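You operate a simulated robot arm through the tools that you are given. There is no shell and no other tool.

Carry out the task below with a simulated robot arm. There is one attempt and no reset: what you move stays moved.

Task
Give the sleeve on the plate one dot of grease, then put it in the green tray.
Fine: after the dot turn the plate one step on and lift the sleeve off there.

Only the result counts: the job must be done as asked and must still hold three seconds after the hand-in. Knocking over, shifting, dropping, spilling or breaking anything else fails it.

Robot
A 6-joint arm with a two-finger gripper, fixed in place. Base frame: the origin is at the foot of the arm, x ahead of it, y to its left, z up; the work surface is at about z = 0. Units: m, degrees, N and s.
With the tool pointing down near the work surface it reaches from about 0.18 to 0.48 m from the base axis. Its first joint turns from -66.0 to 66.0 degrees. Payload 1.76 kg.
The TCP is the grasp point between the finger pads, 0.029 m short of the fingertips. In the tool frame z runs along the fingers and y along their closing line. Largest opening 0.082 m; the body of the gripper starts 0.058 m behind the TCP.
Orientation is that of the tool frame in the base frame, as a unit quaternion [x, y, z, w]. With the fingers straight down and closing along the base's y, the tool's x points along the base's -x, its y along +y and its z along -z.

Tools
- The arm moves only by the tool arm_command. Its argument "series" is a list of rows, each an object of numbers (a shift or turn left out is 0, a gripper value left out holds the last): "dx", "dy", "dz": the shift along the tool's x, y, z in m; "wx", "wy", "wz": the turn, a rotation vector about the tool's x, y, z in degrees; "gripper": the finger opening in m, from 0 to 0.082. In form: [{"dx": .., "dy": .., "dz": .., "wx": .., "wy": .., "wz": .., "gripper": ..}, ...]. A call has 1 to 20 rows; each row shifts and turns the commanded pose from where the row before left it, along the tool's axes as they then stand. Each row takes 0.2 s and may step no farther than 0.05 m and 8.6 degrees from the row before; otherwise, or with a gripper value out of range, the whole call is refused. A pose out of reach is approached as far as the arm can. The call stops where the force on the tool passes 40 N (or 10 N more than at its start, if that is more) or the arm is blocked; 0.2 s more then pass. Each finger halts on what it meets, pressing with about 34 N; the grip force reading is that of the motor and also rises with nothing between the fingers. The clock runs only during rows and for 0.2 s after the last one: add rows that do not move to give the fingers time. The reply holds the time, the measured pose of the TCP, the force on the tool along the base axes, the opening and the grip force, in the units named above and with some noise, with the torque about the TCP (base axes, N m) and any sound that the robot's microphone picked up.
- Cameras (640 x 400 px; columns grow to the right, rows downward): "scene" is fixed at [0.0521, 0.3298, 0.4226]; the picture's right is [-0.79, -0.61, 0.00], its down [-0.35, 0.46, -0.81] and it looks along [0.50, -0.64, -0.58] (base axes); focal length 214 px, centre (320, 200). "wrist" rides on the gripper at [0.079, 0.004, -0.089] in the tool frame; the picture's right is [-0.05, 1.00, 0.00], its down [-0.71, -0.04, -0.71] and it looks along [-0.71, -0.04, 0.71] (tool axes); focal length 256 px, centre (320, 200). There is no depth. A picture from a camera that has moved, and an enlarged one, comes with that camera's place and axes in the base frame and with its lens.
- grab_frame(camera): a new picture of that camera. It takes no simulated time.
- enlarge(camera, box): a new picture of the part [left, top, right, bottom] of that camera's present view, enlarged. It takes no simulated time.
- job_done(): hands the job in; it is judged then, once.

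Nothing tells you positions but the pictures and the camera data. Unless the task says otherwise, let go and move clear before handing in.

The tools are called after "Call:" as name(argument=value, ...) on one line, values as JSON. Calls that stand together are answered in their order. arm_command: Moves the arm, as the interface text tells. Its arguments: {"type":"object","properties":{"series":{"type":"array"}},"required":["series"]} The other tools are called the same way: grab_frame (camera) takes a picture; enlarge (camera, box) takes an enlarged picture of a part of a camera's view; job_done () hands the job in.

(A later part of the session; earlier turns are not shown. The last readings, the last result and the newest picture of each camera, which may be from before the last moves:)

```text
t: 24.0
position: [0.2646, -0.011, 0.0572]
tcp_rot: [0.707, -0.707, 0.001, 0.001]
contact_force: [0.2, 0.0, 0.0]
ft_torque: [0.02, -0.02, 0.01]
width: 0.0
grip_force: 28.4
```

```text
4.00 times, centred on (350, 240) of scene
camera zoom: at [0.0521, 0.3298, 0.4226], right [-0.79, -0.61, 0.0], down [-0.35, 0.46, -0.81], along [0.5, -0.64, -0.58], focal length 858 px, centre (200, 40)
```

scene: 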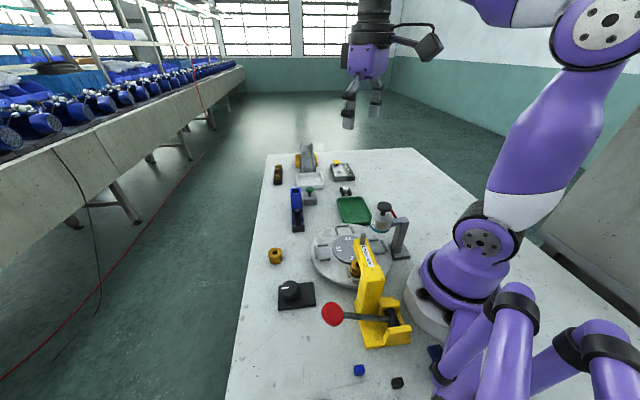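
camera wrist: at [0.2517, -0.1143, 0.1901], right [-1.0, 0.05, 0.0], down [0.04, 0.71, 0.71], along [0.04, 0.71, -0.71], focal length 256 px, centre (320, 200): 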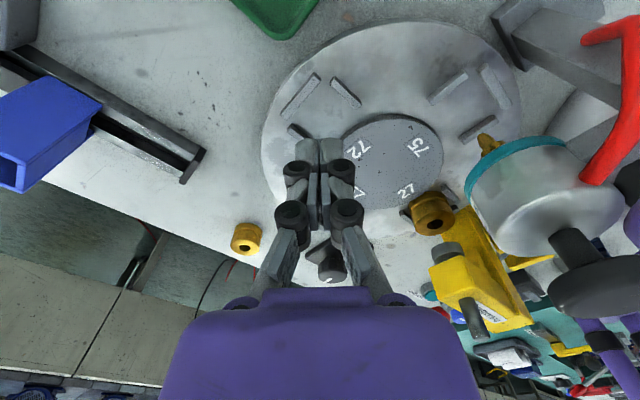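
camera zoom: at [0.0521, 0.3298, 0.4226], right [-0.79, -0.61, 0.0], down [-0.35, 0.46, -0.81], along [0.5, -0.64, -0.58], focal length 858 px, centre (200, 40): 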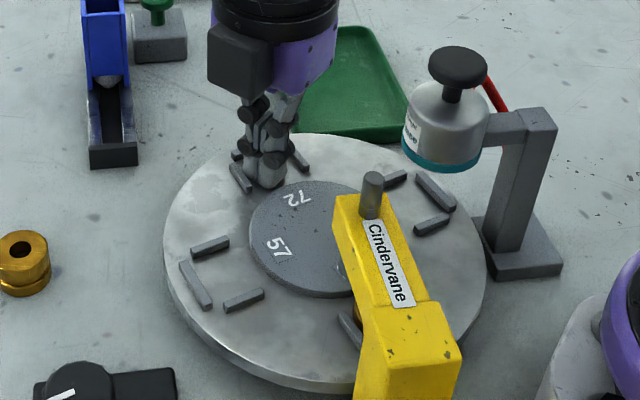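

The plate follows smoothly, and the black knob's pointer turns with it, so that knob is the plate's own drive. I'll carry on along the arc.

Call:
arm_command(series=[{"dx": -0.0052, "dy": -0.0019}, {"dx": -0.0053, "dy": -0.0015}, {"dx": -0.0054, "dy": -0.001}, {"dx": -0.0055, "dy": -0.0005}, {"dx": -0.0055, "dy": 0.0}, {}])

Call:
enlarge(camera="scene", box=[260, 190, 420, 310])

Call:
grab_frame(camera="wrist")

```text
t: 25.4
position: [0.27, 0.015, 0.0579]
tcp_rot: [0.707, -0.707, 0.0, -0.001]
contact_force: [-0.4, -0.6, -0.6]
ft_torque: [0.03, 0.0, -0.05]
width: 0.0
grip_force: 29.2
```

```text
3.33 times, centred on (340, 250) of scene
camera zoom: at [0.0521, 0.3298, 0.4226], right [-0.79, -0.61, 0.0], down [-0.35, 0.46, -0.81], along [0.5, -0.64, -0.58], focal length 715 px, centre (253, 33)
```

zoom: 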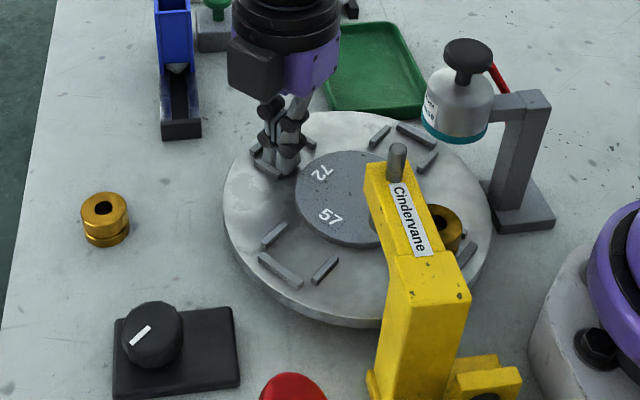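

```text
taken
camera wrist: at [0.266, -0.0629, 0.1472], right [-1.0, 0.05, 0.0], down [0.04, 0.71, 0.71], along [0.04, 0.71, -0.71], focal length 256 px, centre (320, 200)
```

wrist: 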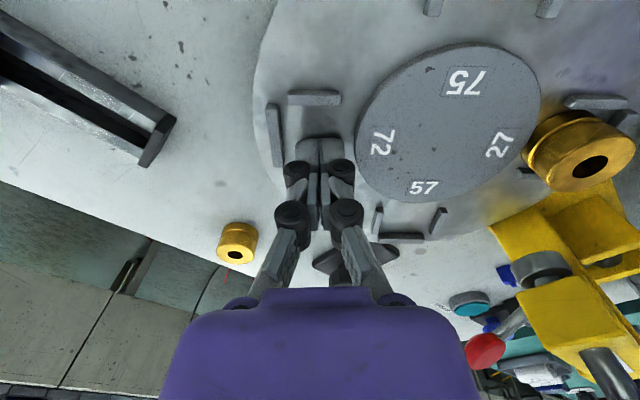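

The sleeve is past the press and about halfway to the pot. I'll continue to roughly 75°, checking nozzle clearance before finishing.

Call:
arm_command(series=[{"dx": -0.0055, "dy": 0.0004}, {"dx": -0.0054, "dy": 0.0009}, {"dx": -0.0053, "dy": 0.0014}, {"dx": -0.0052, "dy": 0.0018}, {}])

Call:
enlarge(camera="scene", box=[260, 190, 420, 310])

Call:
grab_frame(camera="wrist")

```text
t: 26.6
position: [0.2647, 0.0366, 0.0582]
tcp_rot: [0.707, -0.707, 0.0, 0.0]
contact_force: [1.2, 0.7, 0.5]
ft_torque: [0.01, 0.03, 0.04]
width: 0.0001
grip_force: 29.2
```

```text
3.33 times, centred on (340, 250) of scene
camera zoom: at [0.0521, 0.3298, 0.4226], right [-0.79, -0.61, 0.0], down [-0.35, 0.46, -0.81], along [0.5, -0.64, -0.58], focal length 715 px, centre (253, 33)
```

zoom: 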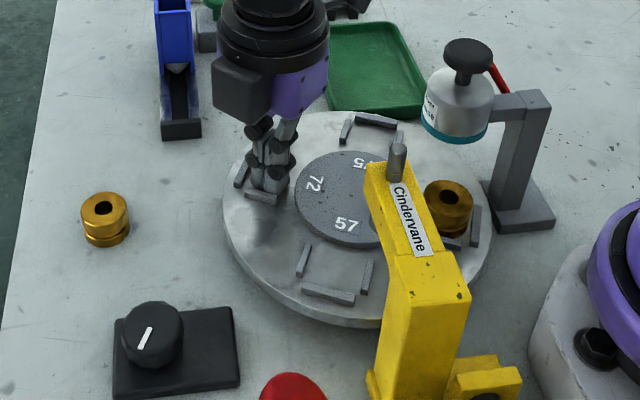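

```text
taken
camera wrist: at [0.2607, -0.0415, 0.1467], right [-1.0, 0.05, 0.0], down [0.04, 0.71, 0.71], along [0.04, 0.71, -0.71], focal length 256 px, centre (320, 200)
```

wrist: 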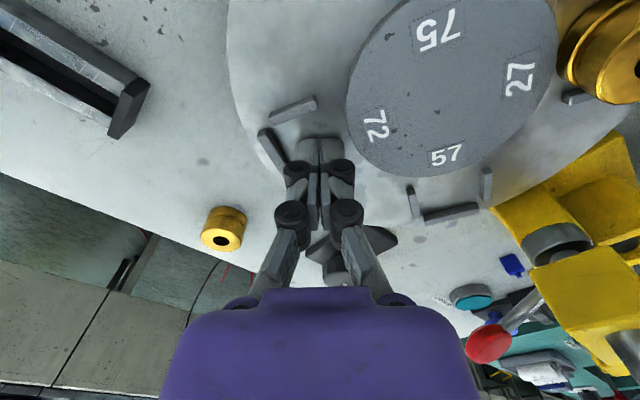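

Sleeve top is around z 0.045–0.05 and the nozzle tip about 0.08, so it passes clear. I'll continue to just short of 90° in finer steps.

Call:
arm_command(series=[{"dx": -0.005, "dy": 0.0023}, {"dx": -0.0048, "dy": 0.0027}, {"dx": -0.0045, "dy": 0.0031}, {}])

Call:
enlarge(camera="scene", box=[260, 190, 420, 310])

Call:
grab_frame(camera="wrist")

```text
t: 27.6
position: [0.2567, 0.0507, 0.0576]
tcp_rot: [0.707, -0.707, 0.0, -0.001]
contact_force: [-0.2, 1.0, -0.2]
ft_torque: [0.01, 0.0, 0.03]
width: 0.0001
grip_force: 28.9
```

```text
3.33 times, centred on (340, 250) of scene
camera zoom: at [0.0521, 0.3298, 0.4226], right [-0.79, -0.61, 0.0], down [-0.35, 0.46, -0.81], along [0.5, -0.64, -0.58], focal length 715 px, centre (253, 33)
```

zoom: 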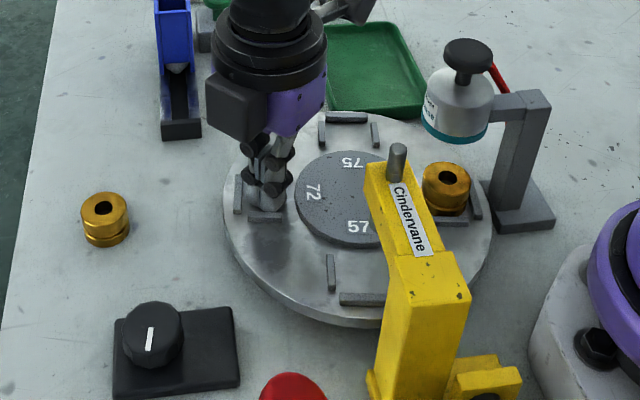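

```text
taken
camera wrist: at [0.2533, -0.0273, 0.1466], right [-1.0, 0.05, 0.0], down [0.04, 0.71, 0.71], along [0.04, 0.71, -0.71], focal length 256 px, centre (320, 200)
```

wrist: 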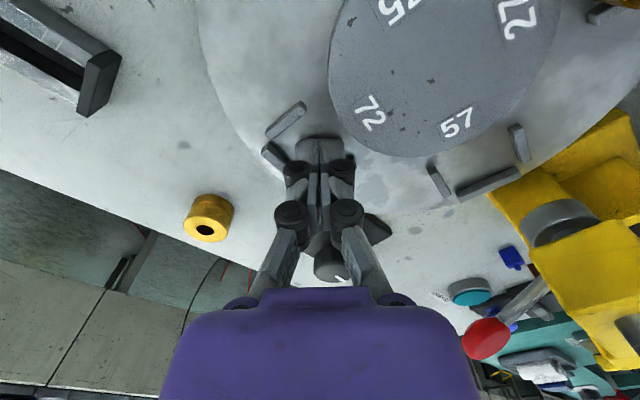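

About 4–5° remain before the nest is centred under the nozzle. I'll push on a little more.

Call:
arm_command(series=[{"dx": -0.0022, "dy": 0.0017}, {"dx": -0.002, "dy": 0.0018}, {}])

Call:
enlarge(camera="scene", box=[290, 190, 430, 290])

Call:
grab_frame(camera="wrist")

```text
t: 28.4
position: [0.2526, 0.0554, 0.0579]
tcp_rot: [-0.707, 0.707, 0.0, 0.001]
contact_force: [-0.4, 0.5, -0.3]
ft_torque: [0.01, -0.02, 0.0]
width: 0.0001
grip_force: 28.7
```

```text
4.00 times, centred on (360, 240) of scene
camera zoom: at [0.0521, 0.3298, 0.4226], right [-0.79, -0.61, 0.0], down [-0.35, 0.46, -0.81], along [0.5, -0.64, -0.58], focal length 858 px, centre (160, 40)
```

zoom: 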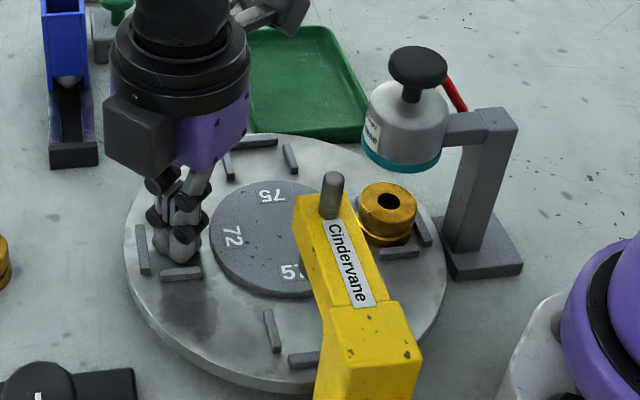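

```text
taken
camera wrist: at [0.2496, -0.0235, 0.147], right [-1.0, 0.05, 0.0], down [0.04, 0.71, 0.71], along [0.04, 0.71, -0.71], focal length 256 px, centre (320, 200)
```

wrist: 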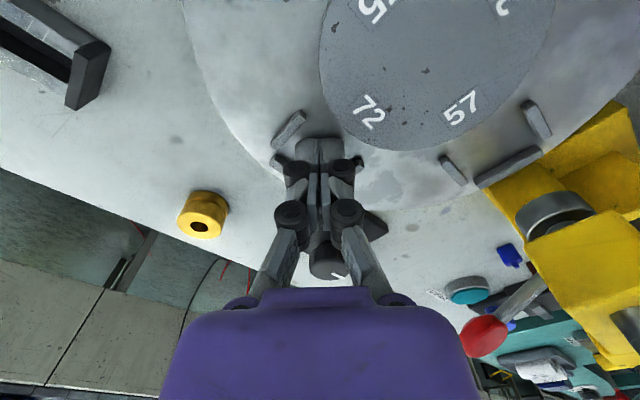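

The sleeve now sits under the nozzle, and the nests line up with the positions they had at the start. I'll lift the fingers straight out and check that the plate stays put.

Call:
arm_command(series=[{"dz": -0.005}, {"dz": -0.02}, {"dz": -0.04}, {"dz": -0.04}, {"dz": -0.04}, {"dz": -0.04}, {}])

Call:
enlarge(camera="scene", box=[290, 190, 430, 290])

Call:
enlarge(camera="scene", box=[355, 205, 415, 265])

Call:
grab_frame(camera="wrist")

```text
t: 30.0
position: [0.2523, 0.0519, 0.2419]
tcp_rot: [0.707, -0.707, 0.001, 0.0]
contact_force: [0.6, 0.2, 0.4]
ft_torque: [-0.02, 0.02, 0.01]
width: 0.0001
grip_force: 28.7
```

```text
4.00 times, centred on (360, 240) of scene
camera zoom: at [0.0521, 0.3298, 0.4226], right [-0.79, -0.61, 0.0], down [-0.35, 0.46, -0.81], along [0.5, -0.64, -0.58], focal length 858 px, centre (160, 40)
```

zoom: 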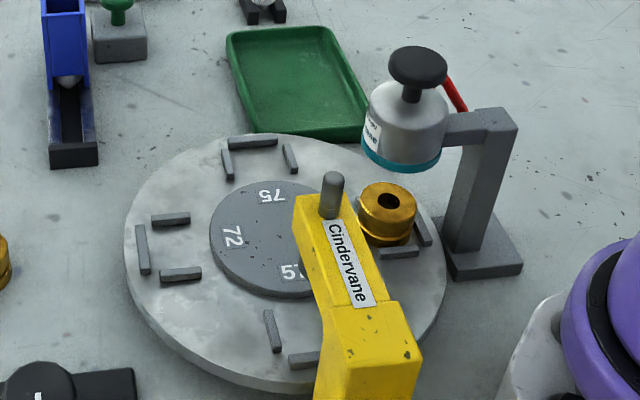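

```text
6.67 times, centred on (385, 235) of scene
camera zoom: at [0.0521, 0.3298, 0.4226], right [-0.79, -0.61, 0.0], down [-0.35, 0.46, -0.81], along [0.5, -0.64, -0.58], focal length 1430 px, centre (-113, -33)
```

zoom: 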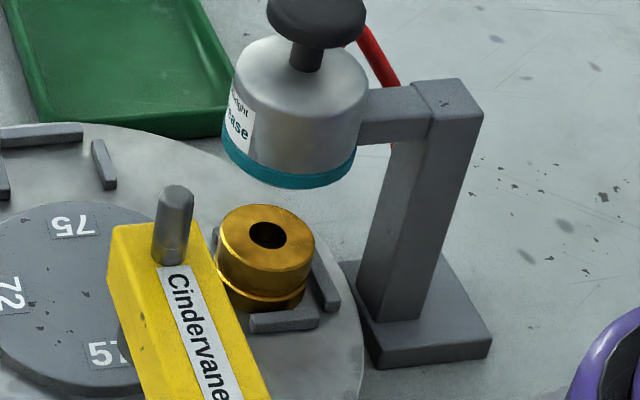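

```text
taken
camera wrist: at [0.2486, -0.0261, 0.3317], right [-1.0, 0.05, 0.0], down [0.04, 0.71, 0.71], along [0.04, 0.71, -0.71], focal length 256 px, centre (320, 200)
```

wrist: 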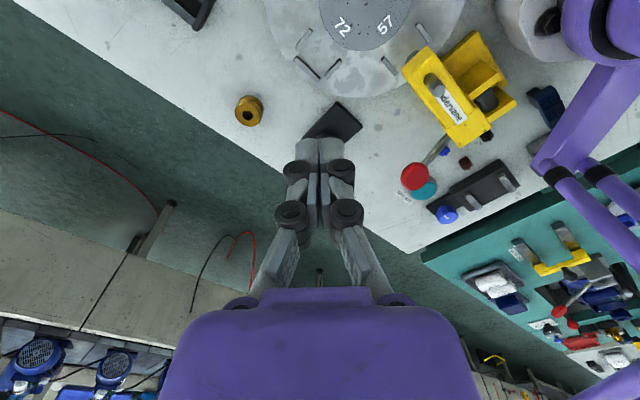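

The plate has settled with the sleeve under the nozzle and no dot on it yet. The labelled GREASE button is the clear trigger, so I'll yaw the gripper and approach it at height for a better look.

Call:
arm_command(series=[{"wz": -8.5}, {"wz": -8.5}, {"wz": -8.5}, {"wz": -8.5}, {"wz": -8.5}, {"wz": -8.5}, {"wz": -8.5}, {"wz": -8.5}, {"wz": -8.5}, {"wz": -8.5}, {"wz": -5}, {"dx": -0.0245, "dy": -0.0397}, {"dx": -0.0245, "dy": -0.0397}, {"dx": -0.0245, "dy": -0.0397}, {"dx": -0.0245, "dy": -0.0397}, {}])

Call:
grab_frame(camera="wrist")

```text
t: 33.4
position: [0.1545, 0.214, 0.2427]
tcp_rot: [1.0, 0.0, 0.0, 0.0]
contact_force: [0.2, 0.4, 0.4]
ft_torque: [0.04, -0.02, 0.01]
width: 0.0
grip_force: 28.9
```

```text
taken
camera wrist: at [0.2345, 0.2104, 0.3323], right [-0.05, -1.0, 0.0], down [-0.71, 0.04, 0.71], along [-0.7, 0.04, -0.71], focal length 256 px, centre (320, 200)
```

wrist: 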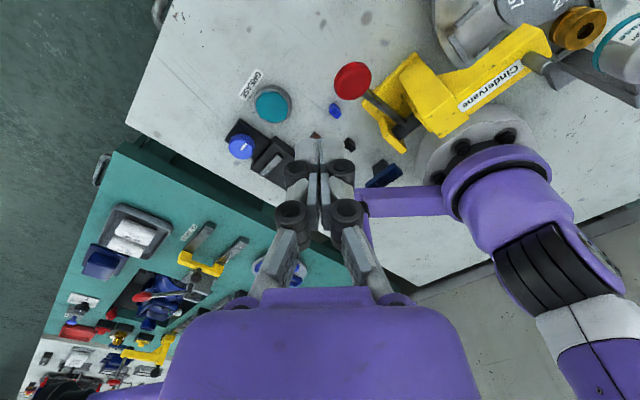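

Call:
enlarge(camera="wrist", box=[210, 50, 390, 190])

```text
2.86 times, centred on (300, 120) of wrist
camera zoom: at [0.2345, 0.2104, 0.3323], right [-0.05, -1.0, 0.0], down [-0.71, 0.04, 0.71], along [-0.7, 0.04, -0.71], focal length 731 px, centre (377, 429)
```

zoom: 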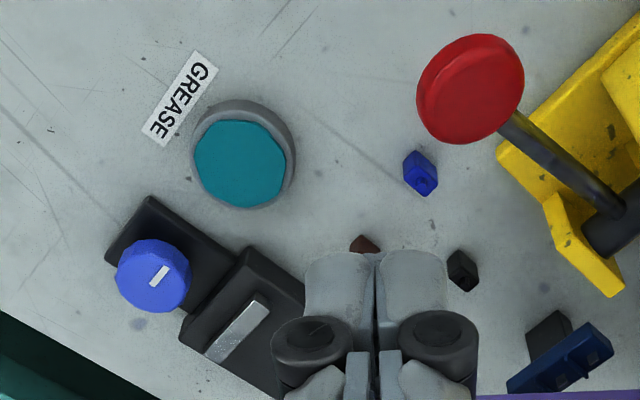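

The button's dome is at about (0.088, 0.279), a few degrees past the first joint's limit for a vertical tool. I'll tilt the gripper about 15° sideways so the fingertips can reach it, and check the pose while still high.

Call:
arm_command(series=[{"dx": -0.0172, "dy": -0.018, "dz": 0.01}, {"dx": -0.0172, "dy": -0.018, "dz": 0.01}, {"wx": 3.05, "wy": -6.85}, {"wx": 3.05, "wy": -6.85}, {}])

Call:
grab_frame(camera="wrist")

Call:
grab_frame(camera="scene")

```text
t: 34.6
position: [0.1203, 0.2494, 0.2222]
tcp_rot: [0.991, 0.0, -0.119, -0.053]
contact_force: [0.5, 0.2, 0.3]
ft_torque: [0.04, 0.01, -0.02]
width: 0.0
grip_force: 28.5
```

```text
taken
camera wrist: at [0.2197, 0.2373, 0.2894], right [-0.07, -0.99, -0.09], down [-0.52, -0.04, 0.85], along [-0.85, 0.1, -0.51], focal length 256 px, centre (320, 200)
```

wrist: 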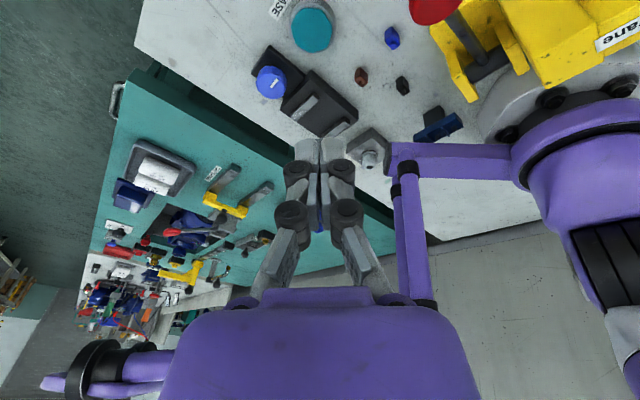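

```text
taken
```

scene: 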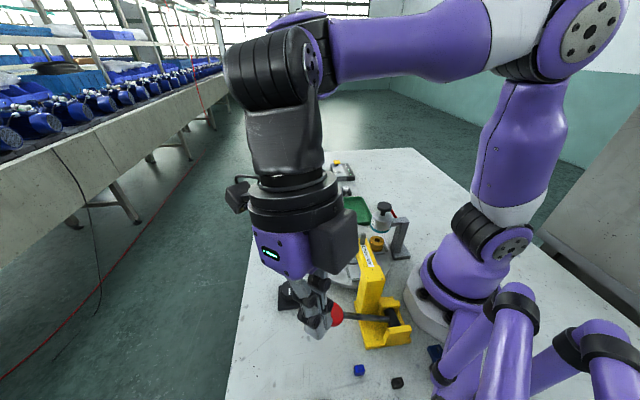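

The tilt was reached without trouble. I'll move the fingertips over the button, stopping at about 0.11 m height.

Call:
arm_command(series=[{"dx": -0.0018, "dy": -0.0059, "dz": 0.0287}, {"dx": -0.0018, "dy": -0.0059, "dz": 0.0287}, {"dx": -0.0018, "dy": -0.0059, "dz": 0.0287}, {}])

Call:
grab_frame(camera="wrist")

Call:
grab_frame(camera="scene")

```text
t: 35.6
position: [0.0967, 0.2749, 0.1423]
tcp_rot: [0.991, 0.001, -0.119, -0.054]
contact_force: [0.4, 0.1, -0.1]
ft_torque: [0.03, 0.04, 0.02]
width: 0.0
grip_force: 28.7
```

```text
taken
camera wrist: at [0.1955, 0.2631, 0.2095], right [-0.06, -0.99, -0.09], down [-0.52, -0.05, 0.85], along [-0.85, 0.1, -0.51], focal length 256 px, centre (320, 200)
```

wrist: 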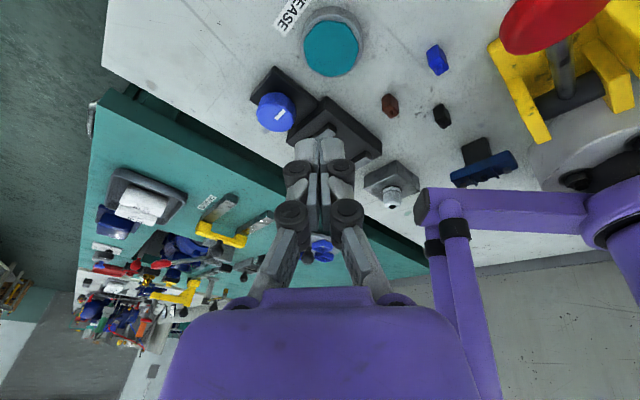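

```text
taken
```

scene: 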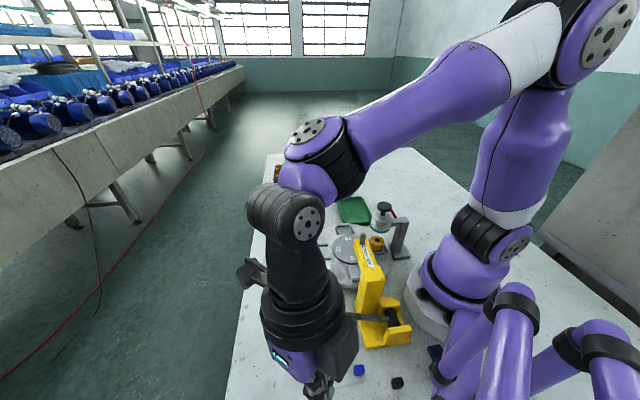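

The button dome is at about (0.088, 0.280), with its top near z = 0.01–0.02. I'll descend to hover roughly 3 cm above it.

Call:
arm_command(series=[{"dx": 0.0049, "dy": 0.0018, "dz": 0.0227}, {"dx": 0.0049, "dy": 0.0018, "dz": 0.0227}, {"dx": 0.0049, "dy": 0.0018, "dz": 0.0227}, {}])

Call:
grab_frame(camera="wrist")

Call:
enlarge(camera="wrist", box=[240, 40, 440, 190])

```text
t: 36.6
position: [0.0952, 0.279, 0.0715]
tcp_rot: [0.991, 0.001, -0.119, -0.053]
contact_force: [-0.2, -0.1, -0.2]
ft_torque: [0.0, 0.01, -0.04]
width: 0.0001
grip_force: 28.8
```

```text
taken
camera wrist: at [0.193, 0.2667, 0.1385], right [-0.06, -0.99, -0.09], down [-0.52, -0.05, 0.85], along [-0.85, 0.1, -0.51], focal length 256 px, centre (320, 200)
```

wrist: 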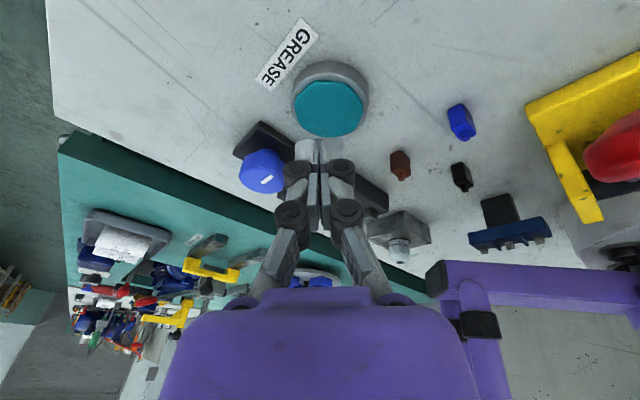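

```text
2.67 times, centred on (340, 115) of wrist
camera zoom: at [0.193, 0.2667, 0.1385], right [-0.06, -0.99, -0.09], down [-0.52, -0.05, 0.85], along [-0.85, 0.1, -0.51], focal length 683 px, centre (267, 427)
```

zoom: 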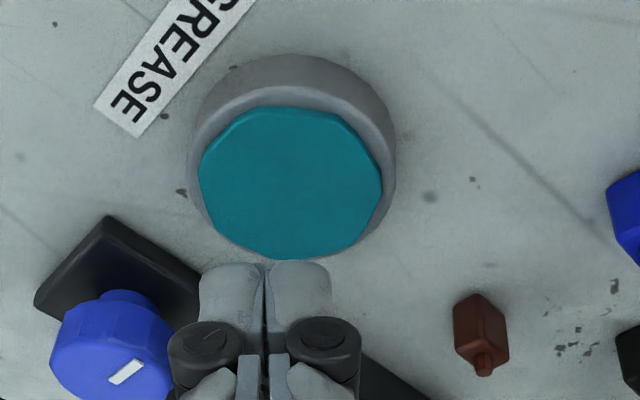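

The dome is right under the fingertips. I'll come down close, then press in small steps while watching the force and sound.

Call:
arm_command(series=[{"dx": 0.0028, "dy": 0.0015, "dz": 0.0095}, {"dx": 0.0028, "dy": 0.0015, "dz": 0.0095}, {}])

Call:
enlarge(camera="wrist", box=[240, 70, 440, 220])

```text
t: 37.4
position: [0.095, 0.2767, 0.0497]
tcp_rot: [0.991, 0.0, -0.119, -0.052]
contact_force: [0.2, -0.5, 0.0]
ft_torque: [0.0, -0.03, -0.03]
width: 0.0
grip_force: 29.2
```

```text
2.67 times, centred on (340, 145) of wrist
camera zoom: at [0.1936, 0.265, 0.1186], right [-0.06, -0.99, -0.09], down [-0.52, -0.05, 0.85], along [-0.85, 0.1, -0.51], focal length 683 px, centre (267, 347)
```

zoom: 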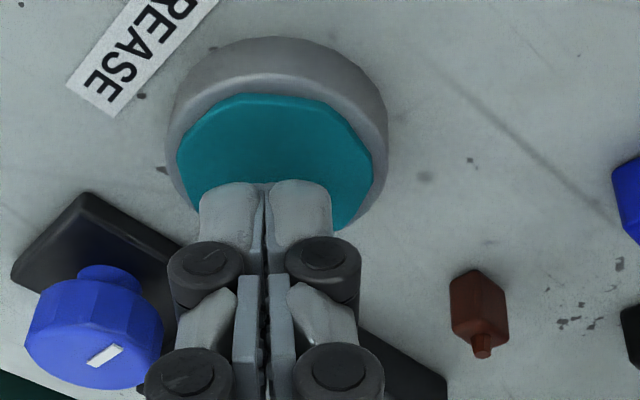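

Call:
arm_command(series=[{"dx": 0.0007, "dy": 0.0003, "dz": 0.0029}, {}])

Call:
arm_command(series=[{"dx": 0.0007, "dy": 0.0003, "dz": 0.0029}, {}])

```text
t: 38.0
position: [0.0953, 0.2783, 0.0488]
tcp_rot: [0.992, 0.0, -0.118, -0.053]
contact_force: [-0.4, -0.4, -0.5]
ft_torque: [0.02, -0.02, 0.0]
width: 0.0001
grip_force: 29.1
```

```text
t: 38.6
position: [0.0944, 0.2781, 0.0448]
tcp_rot: [0.992, 0.001, -0.119, -0.052]
contact_force: [-0.1, -0.4, -0.2]
ft_torque: [0.0, 0.02, -0.01]
width: 0.0
grip_force: 28.2
```

The fingertips are at about z ≈ 0.017 with no contact yet. I'll keep lowering in small steps.

Call:
arm_command(series=[{"dx": 0.0007, "dy": 0.0003, "dz": 0.0029}, {}])

Call:
enlarge(camera="wrist", box=[240, 70, 440, 220])

```text
t: 39.2
position: [0.0946, 0.2785, 0.044]
tcp_rot: [0.992, 0.001, -0.119, -0.052]
contact_force: [-2.0, -2.9, 7.5]
ft_torque: [-0.09, 0.02, 0.0]
width: 0.0001
grip_force: 29.0
```

```text
2.67 times, centred on (340, 145) of wrist
camera zoom: at [0.1937, 0.2662, 0.1105], right [-0.06, -0.99, -0.09], down [-0.52, -0.05, 0.85], along [-0.85, 0.1, -0.51], focal length 683 px, centre (267, 347)
```

zoom: 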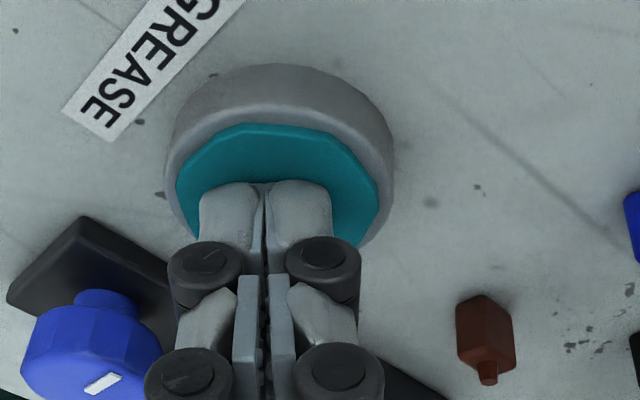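

Contact: about 7.5 N upward on the dome. I'll press further, in one continuous press.

Call:
arm_command(series=[{"dx": 0.0007, "dy": 0.0003, "dz": 0.0029}, {}])

Call:
enlarge(camera="scene", box=[355, 205, 415, 265])

Call:
enlarge(camera="wrist", box=[240, 70, 440, 220])

```text
t: 39.6
position: [0.0945, 0.2775, 0.0426]
tcp_rot: [0.991, 0.001, -0.119, -0.054]
contact_force: [0.5, -4.8, 15.0]
ft_torque: [-0.22, -0.03, -0.02]
width: 0.0001
grip_force: 28.5
stopped in row 1: the force on the tool passed its limit at 53 N (the readings are from after the stop); the commanded pose is now the measured one
```

```text
6.67 times, centred on (385, 235) of scene
camera zoom: at [0.0521, 0.3298, 0.4226], right [-0.79, -0.61, 0.0], down [-0.35, 0.46, -0.81], along [0.5, -0.64, -0.58], focal length 1430 px, centre (-113, -33)
```

zoom: 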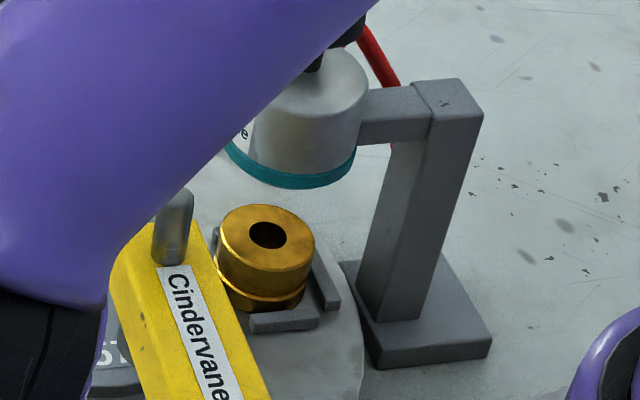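

```text
2.67 times, centred on (340, 145) of wrist
camera zoom: at [0.1936, 0.2664, 0.1105], right [-0.06, -0.99, -0.09], down [-0.52, -0.05, 0.85], along [-0.85, 0.1, -0.51], focal length 683 px, centre (267, 347)
```

zoom: 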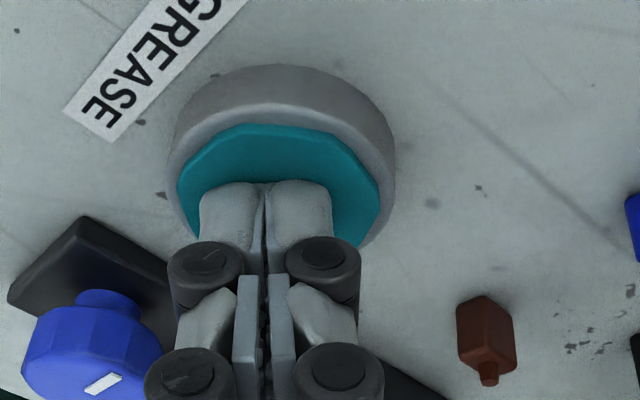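

The press bottomed out with no sound reported and no dot visible yet. I'll release upward and compare the dome and the sleeve top.

Call:
arm_command(series=[{"dx": -0.0028, "dy": -0.0013, "dz": -0.0116}, {}])

Call:
enlarge(camera="wrist", box=[240, 70, 440, 220])

Call:
enlarge(camera="scene", box=[375, 215, 405, 255])

```text
t: 40.2
position: [0.0949, 0.278, 0.0559]
tcp_rot: [0.992, 0.002, -0.118, -0.053]
contact_force: [-0.5, -1.0, 0.1]
ft_torque: [0.03, 0.01, -0.03]
width: 0.0
grip_force: 28.5
```

```text
2.67 times, centred on (340, 145) of wrist
camera zoom: at [0.1938, 0.2663, 0.1226], right [-0.06, -0.99, -0.09], down [-0.52, -0.05, 0.85], along [-0.85, 0.1, -0.51], focal length 683 px, centre (267, 347)
```

zoom: 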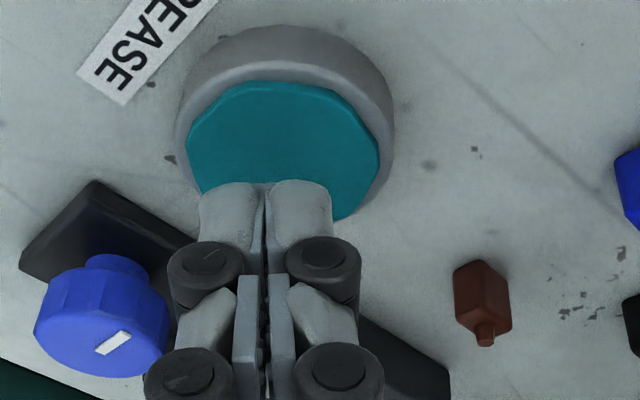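

```text
10.00 times, centred on (390, 235) of scene
camera zoom: at [0.0521, 0.3298, 0.4226], right [-0.79, -0.61, 0.0], down [-0.35, 0.46, -0.81], along [0.5, -0.64, -0.58], focal length 2145 px, centre (-380, -150)
```

zoom: 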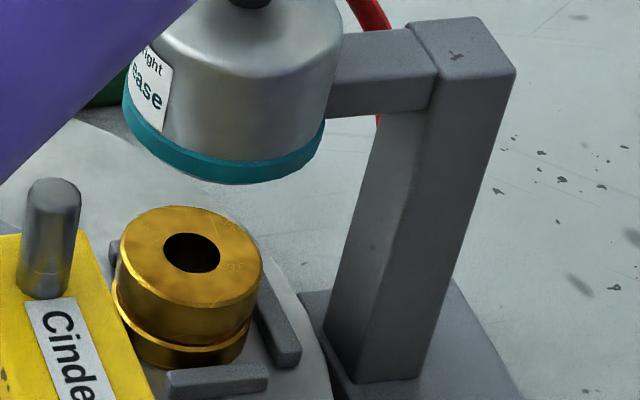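

The dome didn't move at all when pressed, nothing sounded, and I see no dot on the sleeve, so this button seems dead. I'll back off and inspect the sleeve top from nearer before trying the pot's own plunger.

Call:
arm_command(series=[{"dx": -0.0079, "dy": -0.0035, "dz": -0.0322}, {"dx": -0.0079, "dy": -0.0035, "dz": -0.0322}, {"dx": -0.0079, "dy": -0.0035, "dz": -0.0322}, {"dx": 0.03, "dy": 0.01, "dz": -0.025}, {"wx": -3.05, "wy": 6.85}, {"wx": -3.05, "wy": 6.85}, {"dz": -0.03}, {}])

Call:
enlarge(camera="scene", box=[375, 215, 405, 255])

```text
t: 42.0
position: [0.1296, 0.2661, 0.1992]
tcp_rot: [1.0, 0.001, -0.001, -0.002]
contact_force: [0.2, 0.1, 0.0]
ft_torque: [0.0, -0.01, 0.0]
width: 0.0
grip_force: 28.8
```

```text
10.00 times, centred on (390, 235) of scene
camera zoom: at [0.0521, 0.3298, 0.4226], right [-0.79, -0.61, 0.0], down [-0.35, 0.46, -0.81], along [0.5, -0.64, -0.58], focal length 2145 px, centre (-380, -150)
```

zoom: 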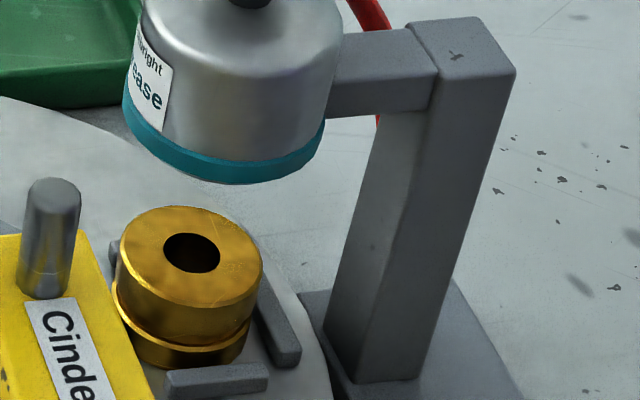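

The sleeve top still looks bare. I'll move to the +x side, low and off to one side, to see the nozzle, sleeve and plunger directly.

Call:
arm_command(series=[{"dx": 0.0217, "dy": 0.0393}, {"dx": 0.0217, "dy": 0.0393}, {"dx": 0.0217, "dy": 0.0393}, {"dx": 0.0217, "dy": 0.0393}, {"dx": 0.0217, "dy": 0.0393}, {"dx": 0.0217, "dy": 0.0393}, {"dz": 0.03}, {"dz": 0.03}, {}])

Call:
grab_frame(camera="wrist")

Call:
enlarge(camera="wrist", box=[340, 100, 500, 250])

```text
t: 44.0
position: [0.2592, 0.0344, 0.1413]
tcp_rot: [1.0, 0.0, 0.001, -0.001]
contact_force: [0.1, -0.2, -0.3]
ft_torque: [0.03, 0.01, 0.0]
width: 0.0
grip_force: 28.9
```

```text
taken
camera wrist: at [0.3386, 0.0298, 0.2295], right [-0.05, -1.0, 0.0], down [-0.71, 0.04, 0.71], along [-0.71, 0.04, -0.71], focal length 256 px, centre (320, 200)
```

wrist: 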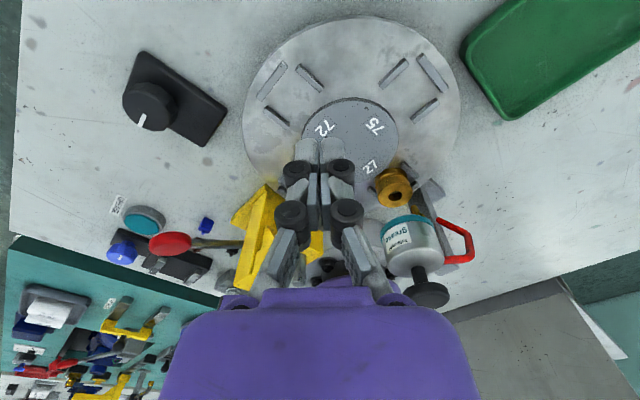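

```text
2.67 times, centred on (420, 175) of wrist
camera zoom: at [0.3386, 0.0298, 0.2295], right [-0.05, -1.0, 0.0], down [-0.71, 0.04, 0.71], along [-0.71, 0.04, -0.71], focal length 683 px, centre (53, 267)
```

zoom: 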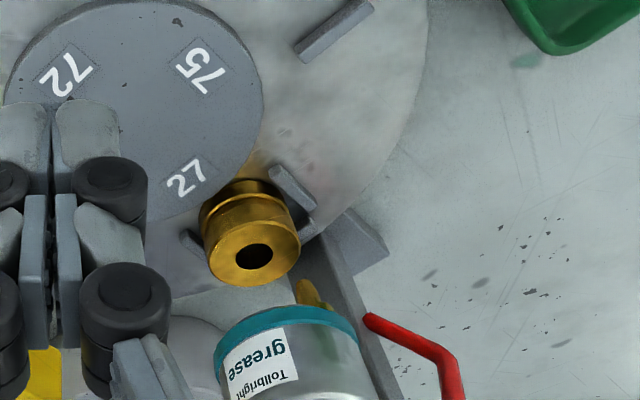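

The nozzle is offset so that it points at the sleeve's rim face, roughly above (0.176, -0.042), and the sleeve face is bare. The pot's own black plunger at about (0.165, -0.032, 0.15) is the next candidate, so I'll look closer.

Call:
enlarge(camera="wrist", box=[370, 150, 490, 320])

Call:
enlarge(camera="scene", box=[365, 195, 415, 245])

```text
2.35 times, centred on (430, 235) of wrist
camera zoom: at [0.3386, 0.0298, 0.2295], right [-0.05, -1.0, 0.0], down [-0.71, 0.04, 0.71], along [-0.71, 0.04, -0.71], focal length 602 px, centre (61, 118)
```

zoom: 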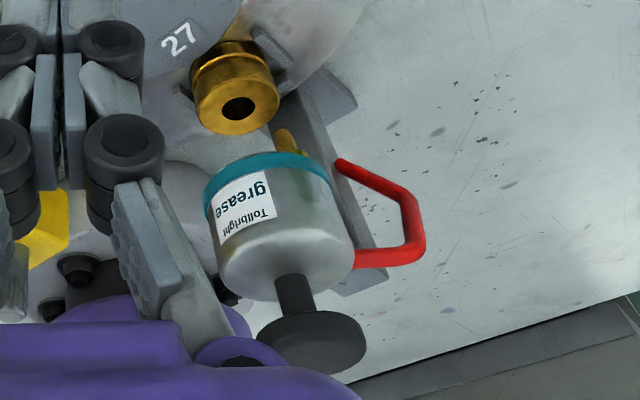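

```text
8.00 times, centred on (390, 220) of scene
camera zoom: at [0.0521, 0.3298, 0.4226], right [-0.79, -0.61, 0.0], down [-0.35, 0.46, -0.81], along [0.5, -0.64, -0.58], focal length 1716 px, centre (-240, 40)
```

zoom: 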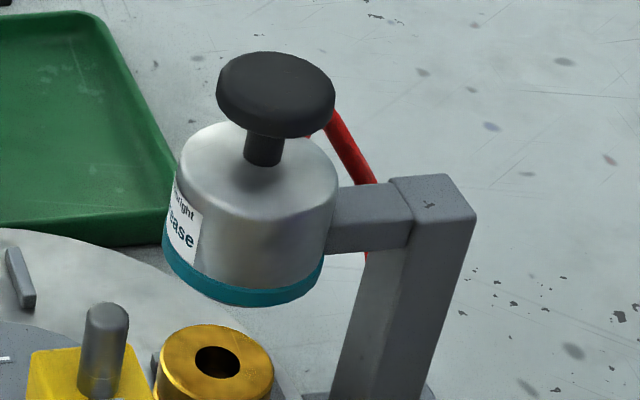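

The plunger disc is centred near (0.166, -0.0345, 0.151), directly above the sleeve's axis. I'll rise, move over it and come down slowly.

Call:
arm_command(series=[{"dz": -0.04}, {"dz": -0.04}, {"dz": -0.04}, {"dx": -0.0311, "dy": 0.023}, {"dx": -0.0311, "dy": 0.023}, {"dx": -0.0311, "dy": 0.023}, {}])

Call:
grab_frame(camera="wrist")

Call:
grab_frame(camera="scene")

```text
t: 45.6
position: [0.1657, -0.0394, 0.2605]
tcp_rot: [1.0, 0.0, 0.0, 0.0]
contact_force: [0.2, 0.7, 0.2]
ft_torque: [-0.01, -0.03, -0.01]
width: 0.0
grip_force: 28.9
```

```text
taken
camera wrist: at [0.2451, -0.0428, 0.3506], right [-0.05, -1.0, 0.0], down [-0.71, 0.04, 0.71], along [-0.7, 0.04, -0.71], focal length 256 px, centre (320, 200)
```

wrist: 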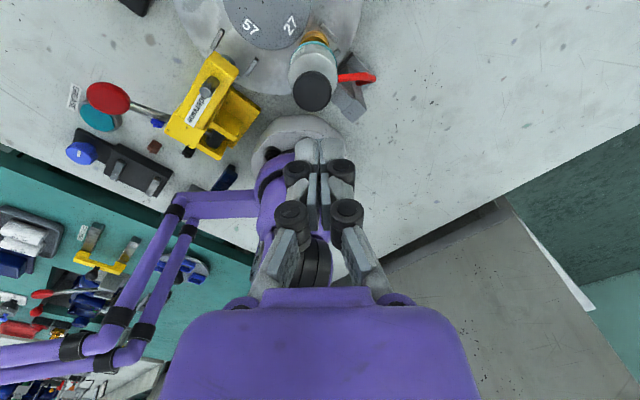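

```text
taken
```

scene: 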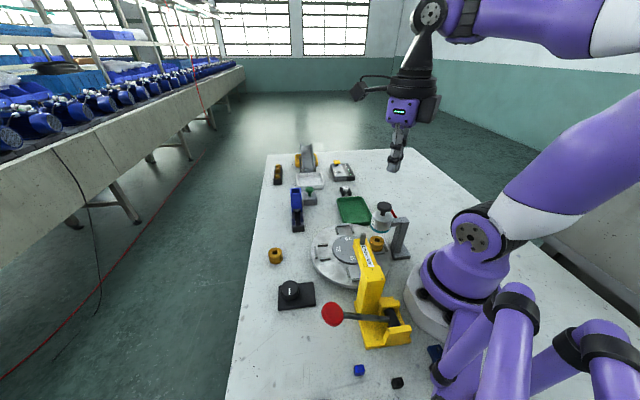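

The plunger is confirmed at about (0.1665, -0.034). I'll centre over it and lower to about 1.5 cm above it.

Call:
arm_command(series=[{"dx": 0.0007, "dy": -0.0053, "dz": 0.02}, {"dz": 0.02}, {"dz": 0.02}, {}])

Call:
grab_frame(camera="wrist")

Call:
enlarge(camera="scene", box=[345, 150, 435, 240])

```text
t: 46.6
position: [0.1548, -0.0201, 0.2462]
tcp_rot: [1.0, 0.001, 0.001, -0.004]
contact_force: [0.1, -0.1, 0.1]
ft_torque: [-0.03, -0.01, -0.06]
width: 0.0
grip_force: 28.2
out of reach, approached as far as the arm can: row 1, 2, 3
```

```text
taken
camera wrist: at [0.2335, -0.0242, 0.3349], right [-0.05, -1.0, -0.01], down [-0.71, 0.03, 0.71], along [-0.7, 0.04, -0.71], focal length 256 px, centre (320, 200)
```

wrist: 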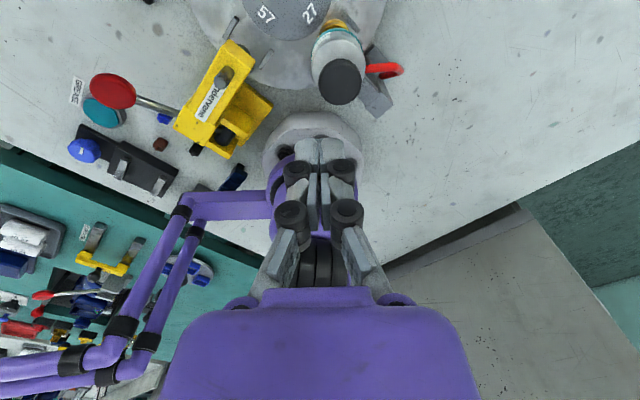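

```text
4.44 times, centred on (390, 195) of scene
camera zoom: at [0.0521, 0.3298, 0.4226], right [-0.79, -0.61, 0.0], down [-0.35, 0.46, -0.81], along [0.5, -0.64, -0.58], focal length 953 px, centre (9, 222)
```

zoom: 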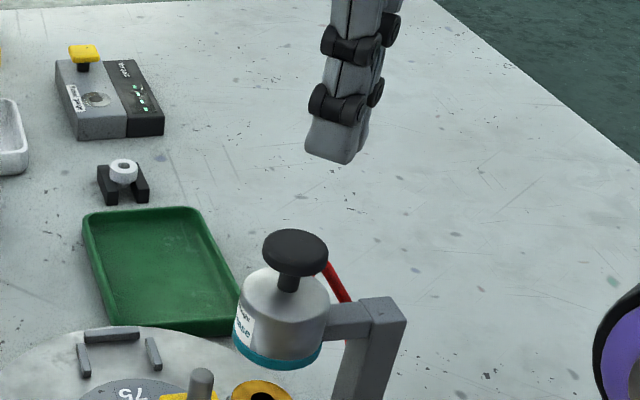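

The arm can't fold in that close with the tool vertical. I'll go back up, then tilt the fingers back toward the base so the wrist stays farther out.

Call:
arm_command(series=[{"dz": -0.03}, {"dz": -0.03}, {}])

Call:
arm_command(series=[{"dx": 0.03}, {"wy": -8}, {"wy": -8}, {"wy": -8}, {}])

Call:
grab_frame(camera="wrist")

```text
t: 47.4
position: [0.1632, -0.0181, 0.266]
tcp_rot: [1.0, 0.001, 0.002, 0.0]
contact_force: [-0.4, 0.4, -0.2]
ft_torque: [0.05, 0.0, -0.02]
width: 0.0
grip_force: 28.9
out of reach, approached as far as the arm can: row 1, 2
```

```text
t: 48.6
position: [0.1922, -0.0264, 0.2457]
tcp_rot: [0.978, 0.001, -0.207, 0.006]
contact_force: [0.4, 0.2, 0.4]
ft_torque: [0.01, -0.03, 0.02]
width: 0.0
grip_force: 28.4
out of reach, approached as far as the arm can: row 2, 3, 4
```

```text
taken
camera wrist: at [0.3015, -0.0295, 0.2962], right [-0.04, -1.0, 0.03], down [-0.36, 0.05, 0.93], along [-0.93, 0.03, -0.36], focal length 256 px, centre (320, 200)
```

wrist: 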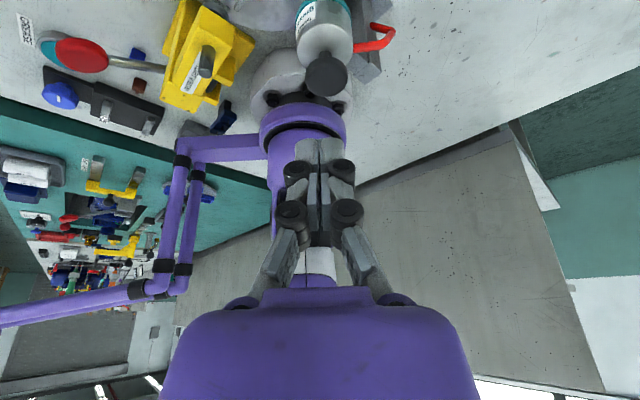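

Both reach and wrist yaw seem near their limits here. I'll untilt, back out, and turn the wrist back by 90° where it has more room.

Call:
arm_command(series=[{"wy": 8}, {"wy": 8}, {"wy": 8}, {"dx": 0.03}, {"wz": 8.5}, {"wz": 8.5}, {"wz": 8.5}, {"wz": 8.5}, {"wz": 8.5}, {"wz": 8.5}, {"wz": 8.5}, {"wz": 8.5}, {"wz": 8.5}, {"wz": 8.5}, {"wz": 5}, {}])

Call:
enlarge(camera="scene", box=[340, 150, 440, 260])

```text
t: 52.0
position: [0.2194, -0.0234, 0.2619]
tcp_rot: [0.707, -0.706, -0.014, 0.021]
contact_force: [-0.2, -0.5, -0.4]
ft_torque: [0.0, 0.0, -0.01]
width: 0.0
grip_force: 28.9
out of reach, approached as far as the arm can: row 2, 3, 4
```

```text
3.64 times, centred on (390, 205) of scene
camera zoom: at [0.0521, 0.3298, 0.4226], right [-0.79, -0.61, 0.0], down [-0.35, 0.46, -0.81], along [0.5, -0.64, -0.58], focal length 780 px, centre (66, 182)
```

zoom: 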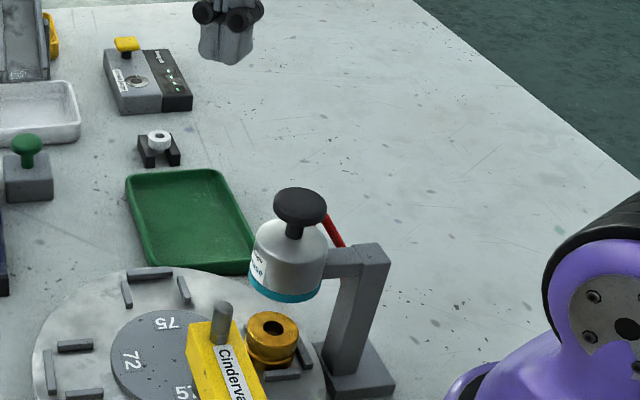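

The yaw is back in comfortable range with a slight residual tilt. I'll add about 16° of tilt toward the base and see whether that pose is accepted.

Call:
arm_command(series=[{"wx": -8}, {"wx": -8}, {}])

Call:
grab_frame(camera="wrist")

```text
t: 52.8
position: [0.2266, -0.0239, 0.26]
tcp_rot: [0.703, -0.702, -0.072, 0.093]
contact_force: [-0.7, -0.3, 0.0]
ft_torque: [0.0, -0.01, -0.01]
width: 0.0
grip_force: 28.9
out of reach, approached as far as the arm can: row 1
```

```text
taken
camera wrist: at [0.2442, -0.1001, 0.3511], right [-0.97, 0.05, 0.23], down [0.2, 0.73, 0.66], along [-0.13, 0.68, -0.72], focal length 256 px, centre (320, 200)
```

wrist: 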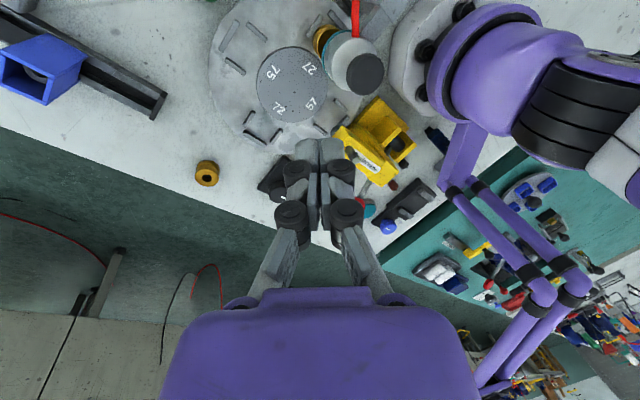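

The tilt is now about 13.6° and the pose is valid. I'll move in over the plunger at this height and see if it's reachable.

Call:
arm_command(series=[{"dx": 0.0045, "dy": 0.026, "dz": 0.0063}, {"dx": 0.0045, "dy": 0.026, "dz": 0.0063}, {}])

```text
t: 53.6
position: [0.1721, -0.0342, 0.2609]
tcp_rot: [0.703, -0.702, -0.072, 0.092]
contact_force: [-0.1, -0.8, 0.7]
ft_torque: [0.06, -0.01, -0.02]
width: 0.0
grip_force: 28.4
```

Call:
arm_command(series=[{"dx": -0.0009, "dy": -0.007, "dz": 0.0292}, {}])

```text
t: 54.2
position: [0.1759, -0.0316, 0.24]
tcp_rot: [0.703, -0.702, -0.069, 0.095]
contact_force: [-0.4, -0.5, 0.9]
ft_torque: [-0.03, -0.01, 0.02]
width: 0.0
grip_force: 28.2
out of reach, approached as far as the arm can: row 1
```

Inward tilt makes it worse, so the limit is the wrist bend. I'll rise again and tilt the other way, with the fingertips leaning outward.

Call:
arm_command(series=[{"dx": 0.0009, "dy": 0.007, "dz": -0.0292}, {"wx": 8}, {"wx": 8}, {"wx": 8}, {"wx": 4}, {}])

```text
t: 55.6
position: [0.1708, -0.0317, 0.2727]
tcp_rot: [0.704, -0.698, 0.101, -0.081]
contact_force: [-0.3, 0.4, 0.0]
ft_torque: [0.01, -0.03, -0.02]
width: 0.0
grip_force: 29.2
out of reach, approached as far as the arm can: row 3
```

Now the fingertips lean about 15° outward. I'll try descending from here in one modest step and watch for a reach warning.

Call:
arm_command(series=[{"dx": 0.0001, "dy": 0.0107, "dz": 0.0178}, {}])

Call:
arm_command(series=[{"dx": 0.0001, "dy": 0.0107, "dz": 0.0178}, {}])

```text
t: 56.2
position: [0.1647, -0.034, 0.2517]
tcp_rot: [0.704, -0.698, 0.102, -0.079]
contact_force: [-0.2, 0.7, -0.6]
ft_torque: [0.03, 0.0, -0.01]
width: 0.0
grip_force: 28.9
```

```text
t: 56.8
position: [0.1597, -0.0343, 0.2327]
tcp_rot: [0.704, -0.698, 0.101, -0.079]
contact_force: [-0.4, -0.6, 1.0]
ft_torque: [0.01, 0.02, -0.01]
width: 0.0
grip_force: 29.5
```

Good, no warnings this way. I'll continue straight down toward the plunger and look.

Call:
arm_command(series=[{"dx": -0.0007, "dy": 0.0064, "dz": 0.0242}, {}])

Call:
enlarge(camera="scene", box=[340, 160, 440, 260])

Call:
grab_frame(camera="wrist")

```text
t: 57.4
position: [0.1586, -0.034, 0.2074]
tcp_rot: [0.705, -0.698, 0.1, -0.08]
contact_force: [0.1, -0.4, -1.0]
ft_torque: [-0.05, 0.01, 0.01]
width: 0.0
grip_force: 28.8
```

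```text
4.00 times, centred on (390, 210) of scene
camera zoom: at [0.0521, 0.3298, 0.4226], right [-0.79, -0.61, 0.0], down [-0.35, 0.46, -0.81], along [0.5, -0.64, -0.58], focal length 858 px, centre (40, 160)
```

zoom: 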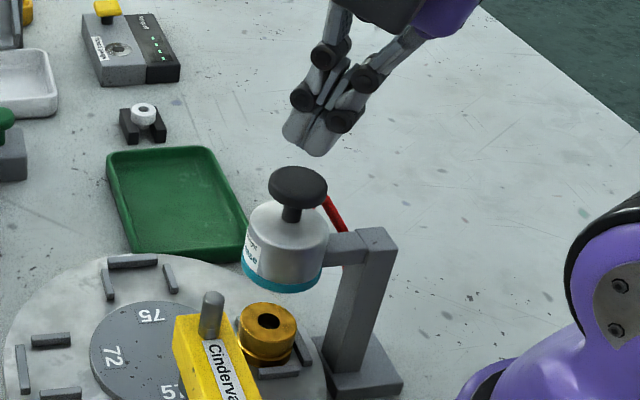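

```text
taken
camera wrist: at [0.1332, -0.1105, 0.2943], right [-0.97, 0.04, -0.26], down [-0.15, 0.73, 0.67], along [0.21, 0.69, -0.7], focal length 256 px, centre (320, 200)
```

wrist: 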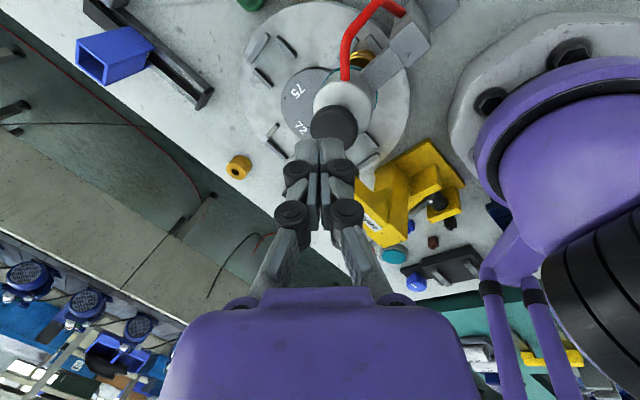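

The fingertips are about 2.5 cm above the plunger and centred on it. I'll approach and then press in small steps.

Call:
arm_command(series=[{"dx": -0.0004, "dy": 0.0038, "dz": 0.0145}, {}])

Call:
enlarge(camera="scene", box=[365, 190, 405, 260])

Call:
enlarge(camera="wrist", box=[260, 60, 420, 180])

```text
t: 58.0
position: [0.158, -0.035, 0.1919]
tcp_rot: [0.705, -0.698, 0.101, -0.079]
contact_force: [-0.6, -0.3, 0.3]
ft_torque: [-0.02, -0.01, -0.02]
width: 0.0
grip_force: 28.9
```

```text
5.71 times, centred on (385, 225) of scene
camera zoom: at [0.0521, 0.3298, 0.4226], right [-0.79, -0.61, 0.0], down [-0.35, 0.46, -0.81], along [0.5, -0.64, -0.58], focal length 1226 px, centre (-51, 57)
```

zoom: 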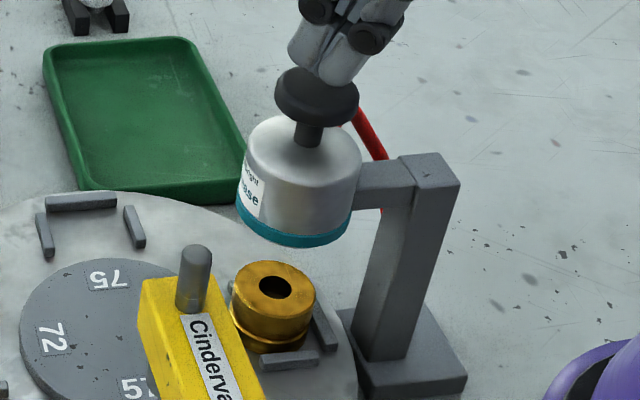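

```text
3.33 times, centred on (340, 120) of wrist
camera zoom: at [0.1334, -0.1108, 0.2796], right [-0.97, 0.04, -0.26], down [-0.15, 0.73, 0.67], along [0.21, 0.69, -0.7], focal length 853 px, centre (253, 467)
```

zoom: 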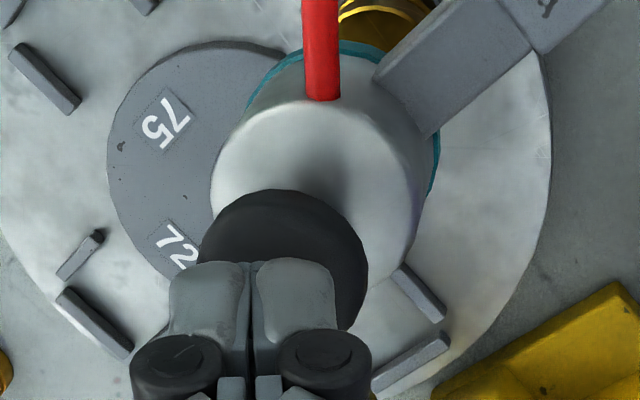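

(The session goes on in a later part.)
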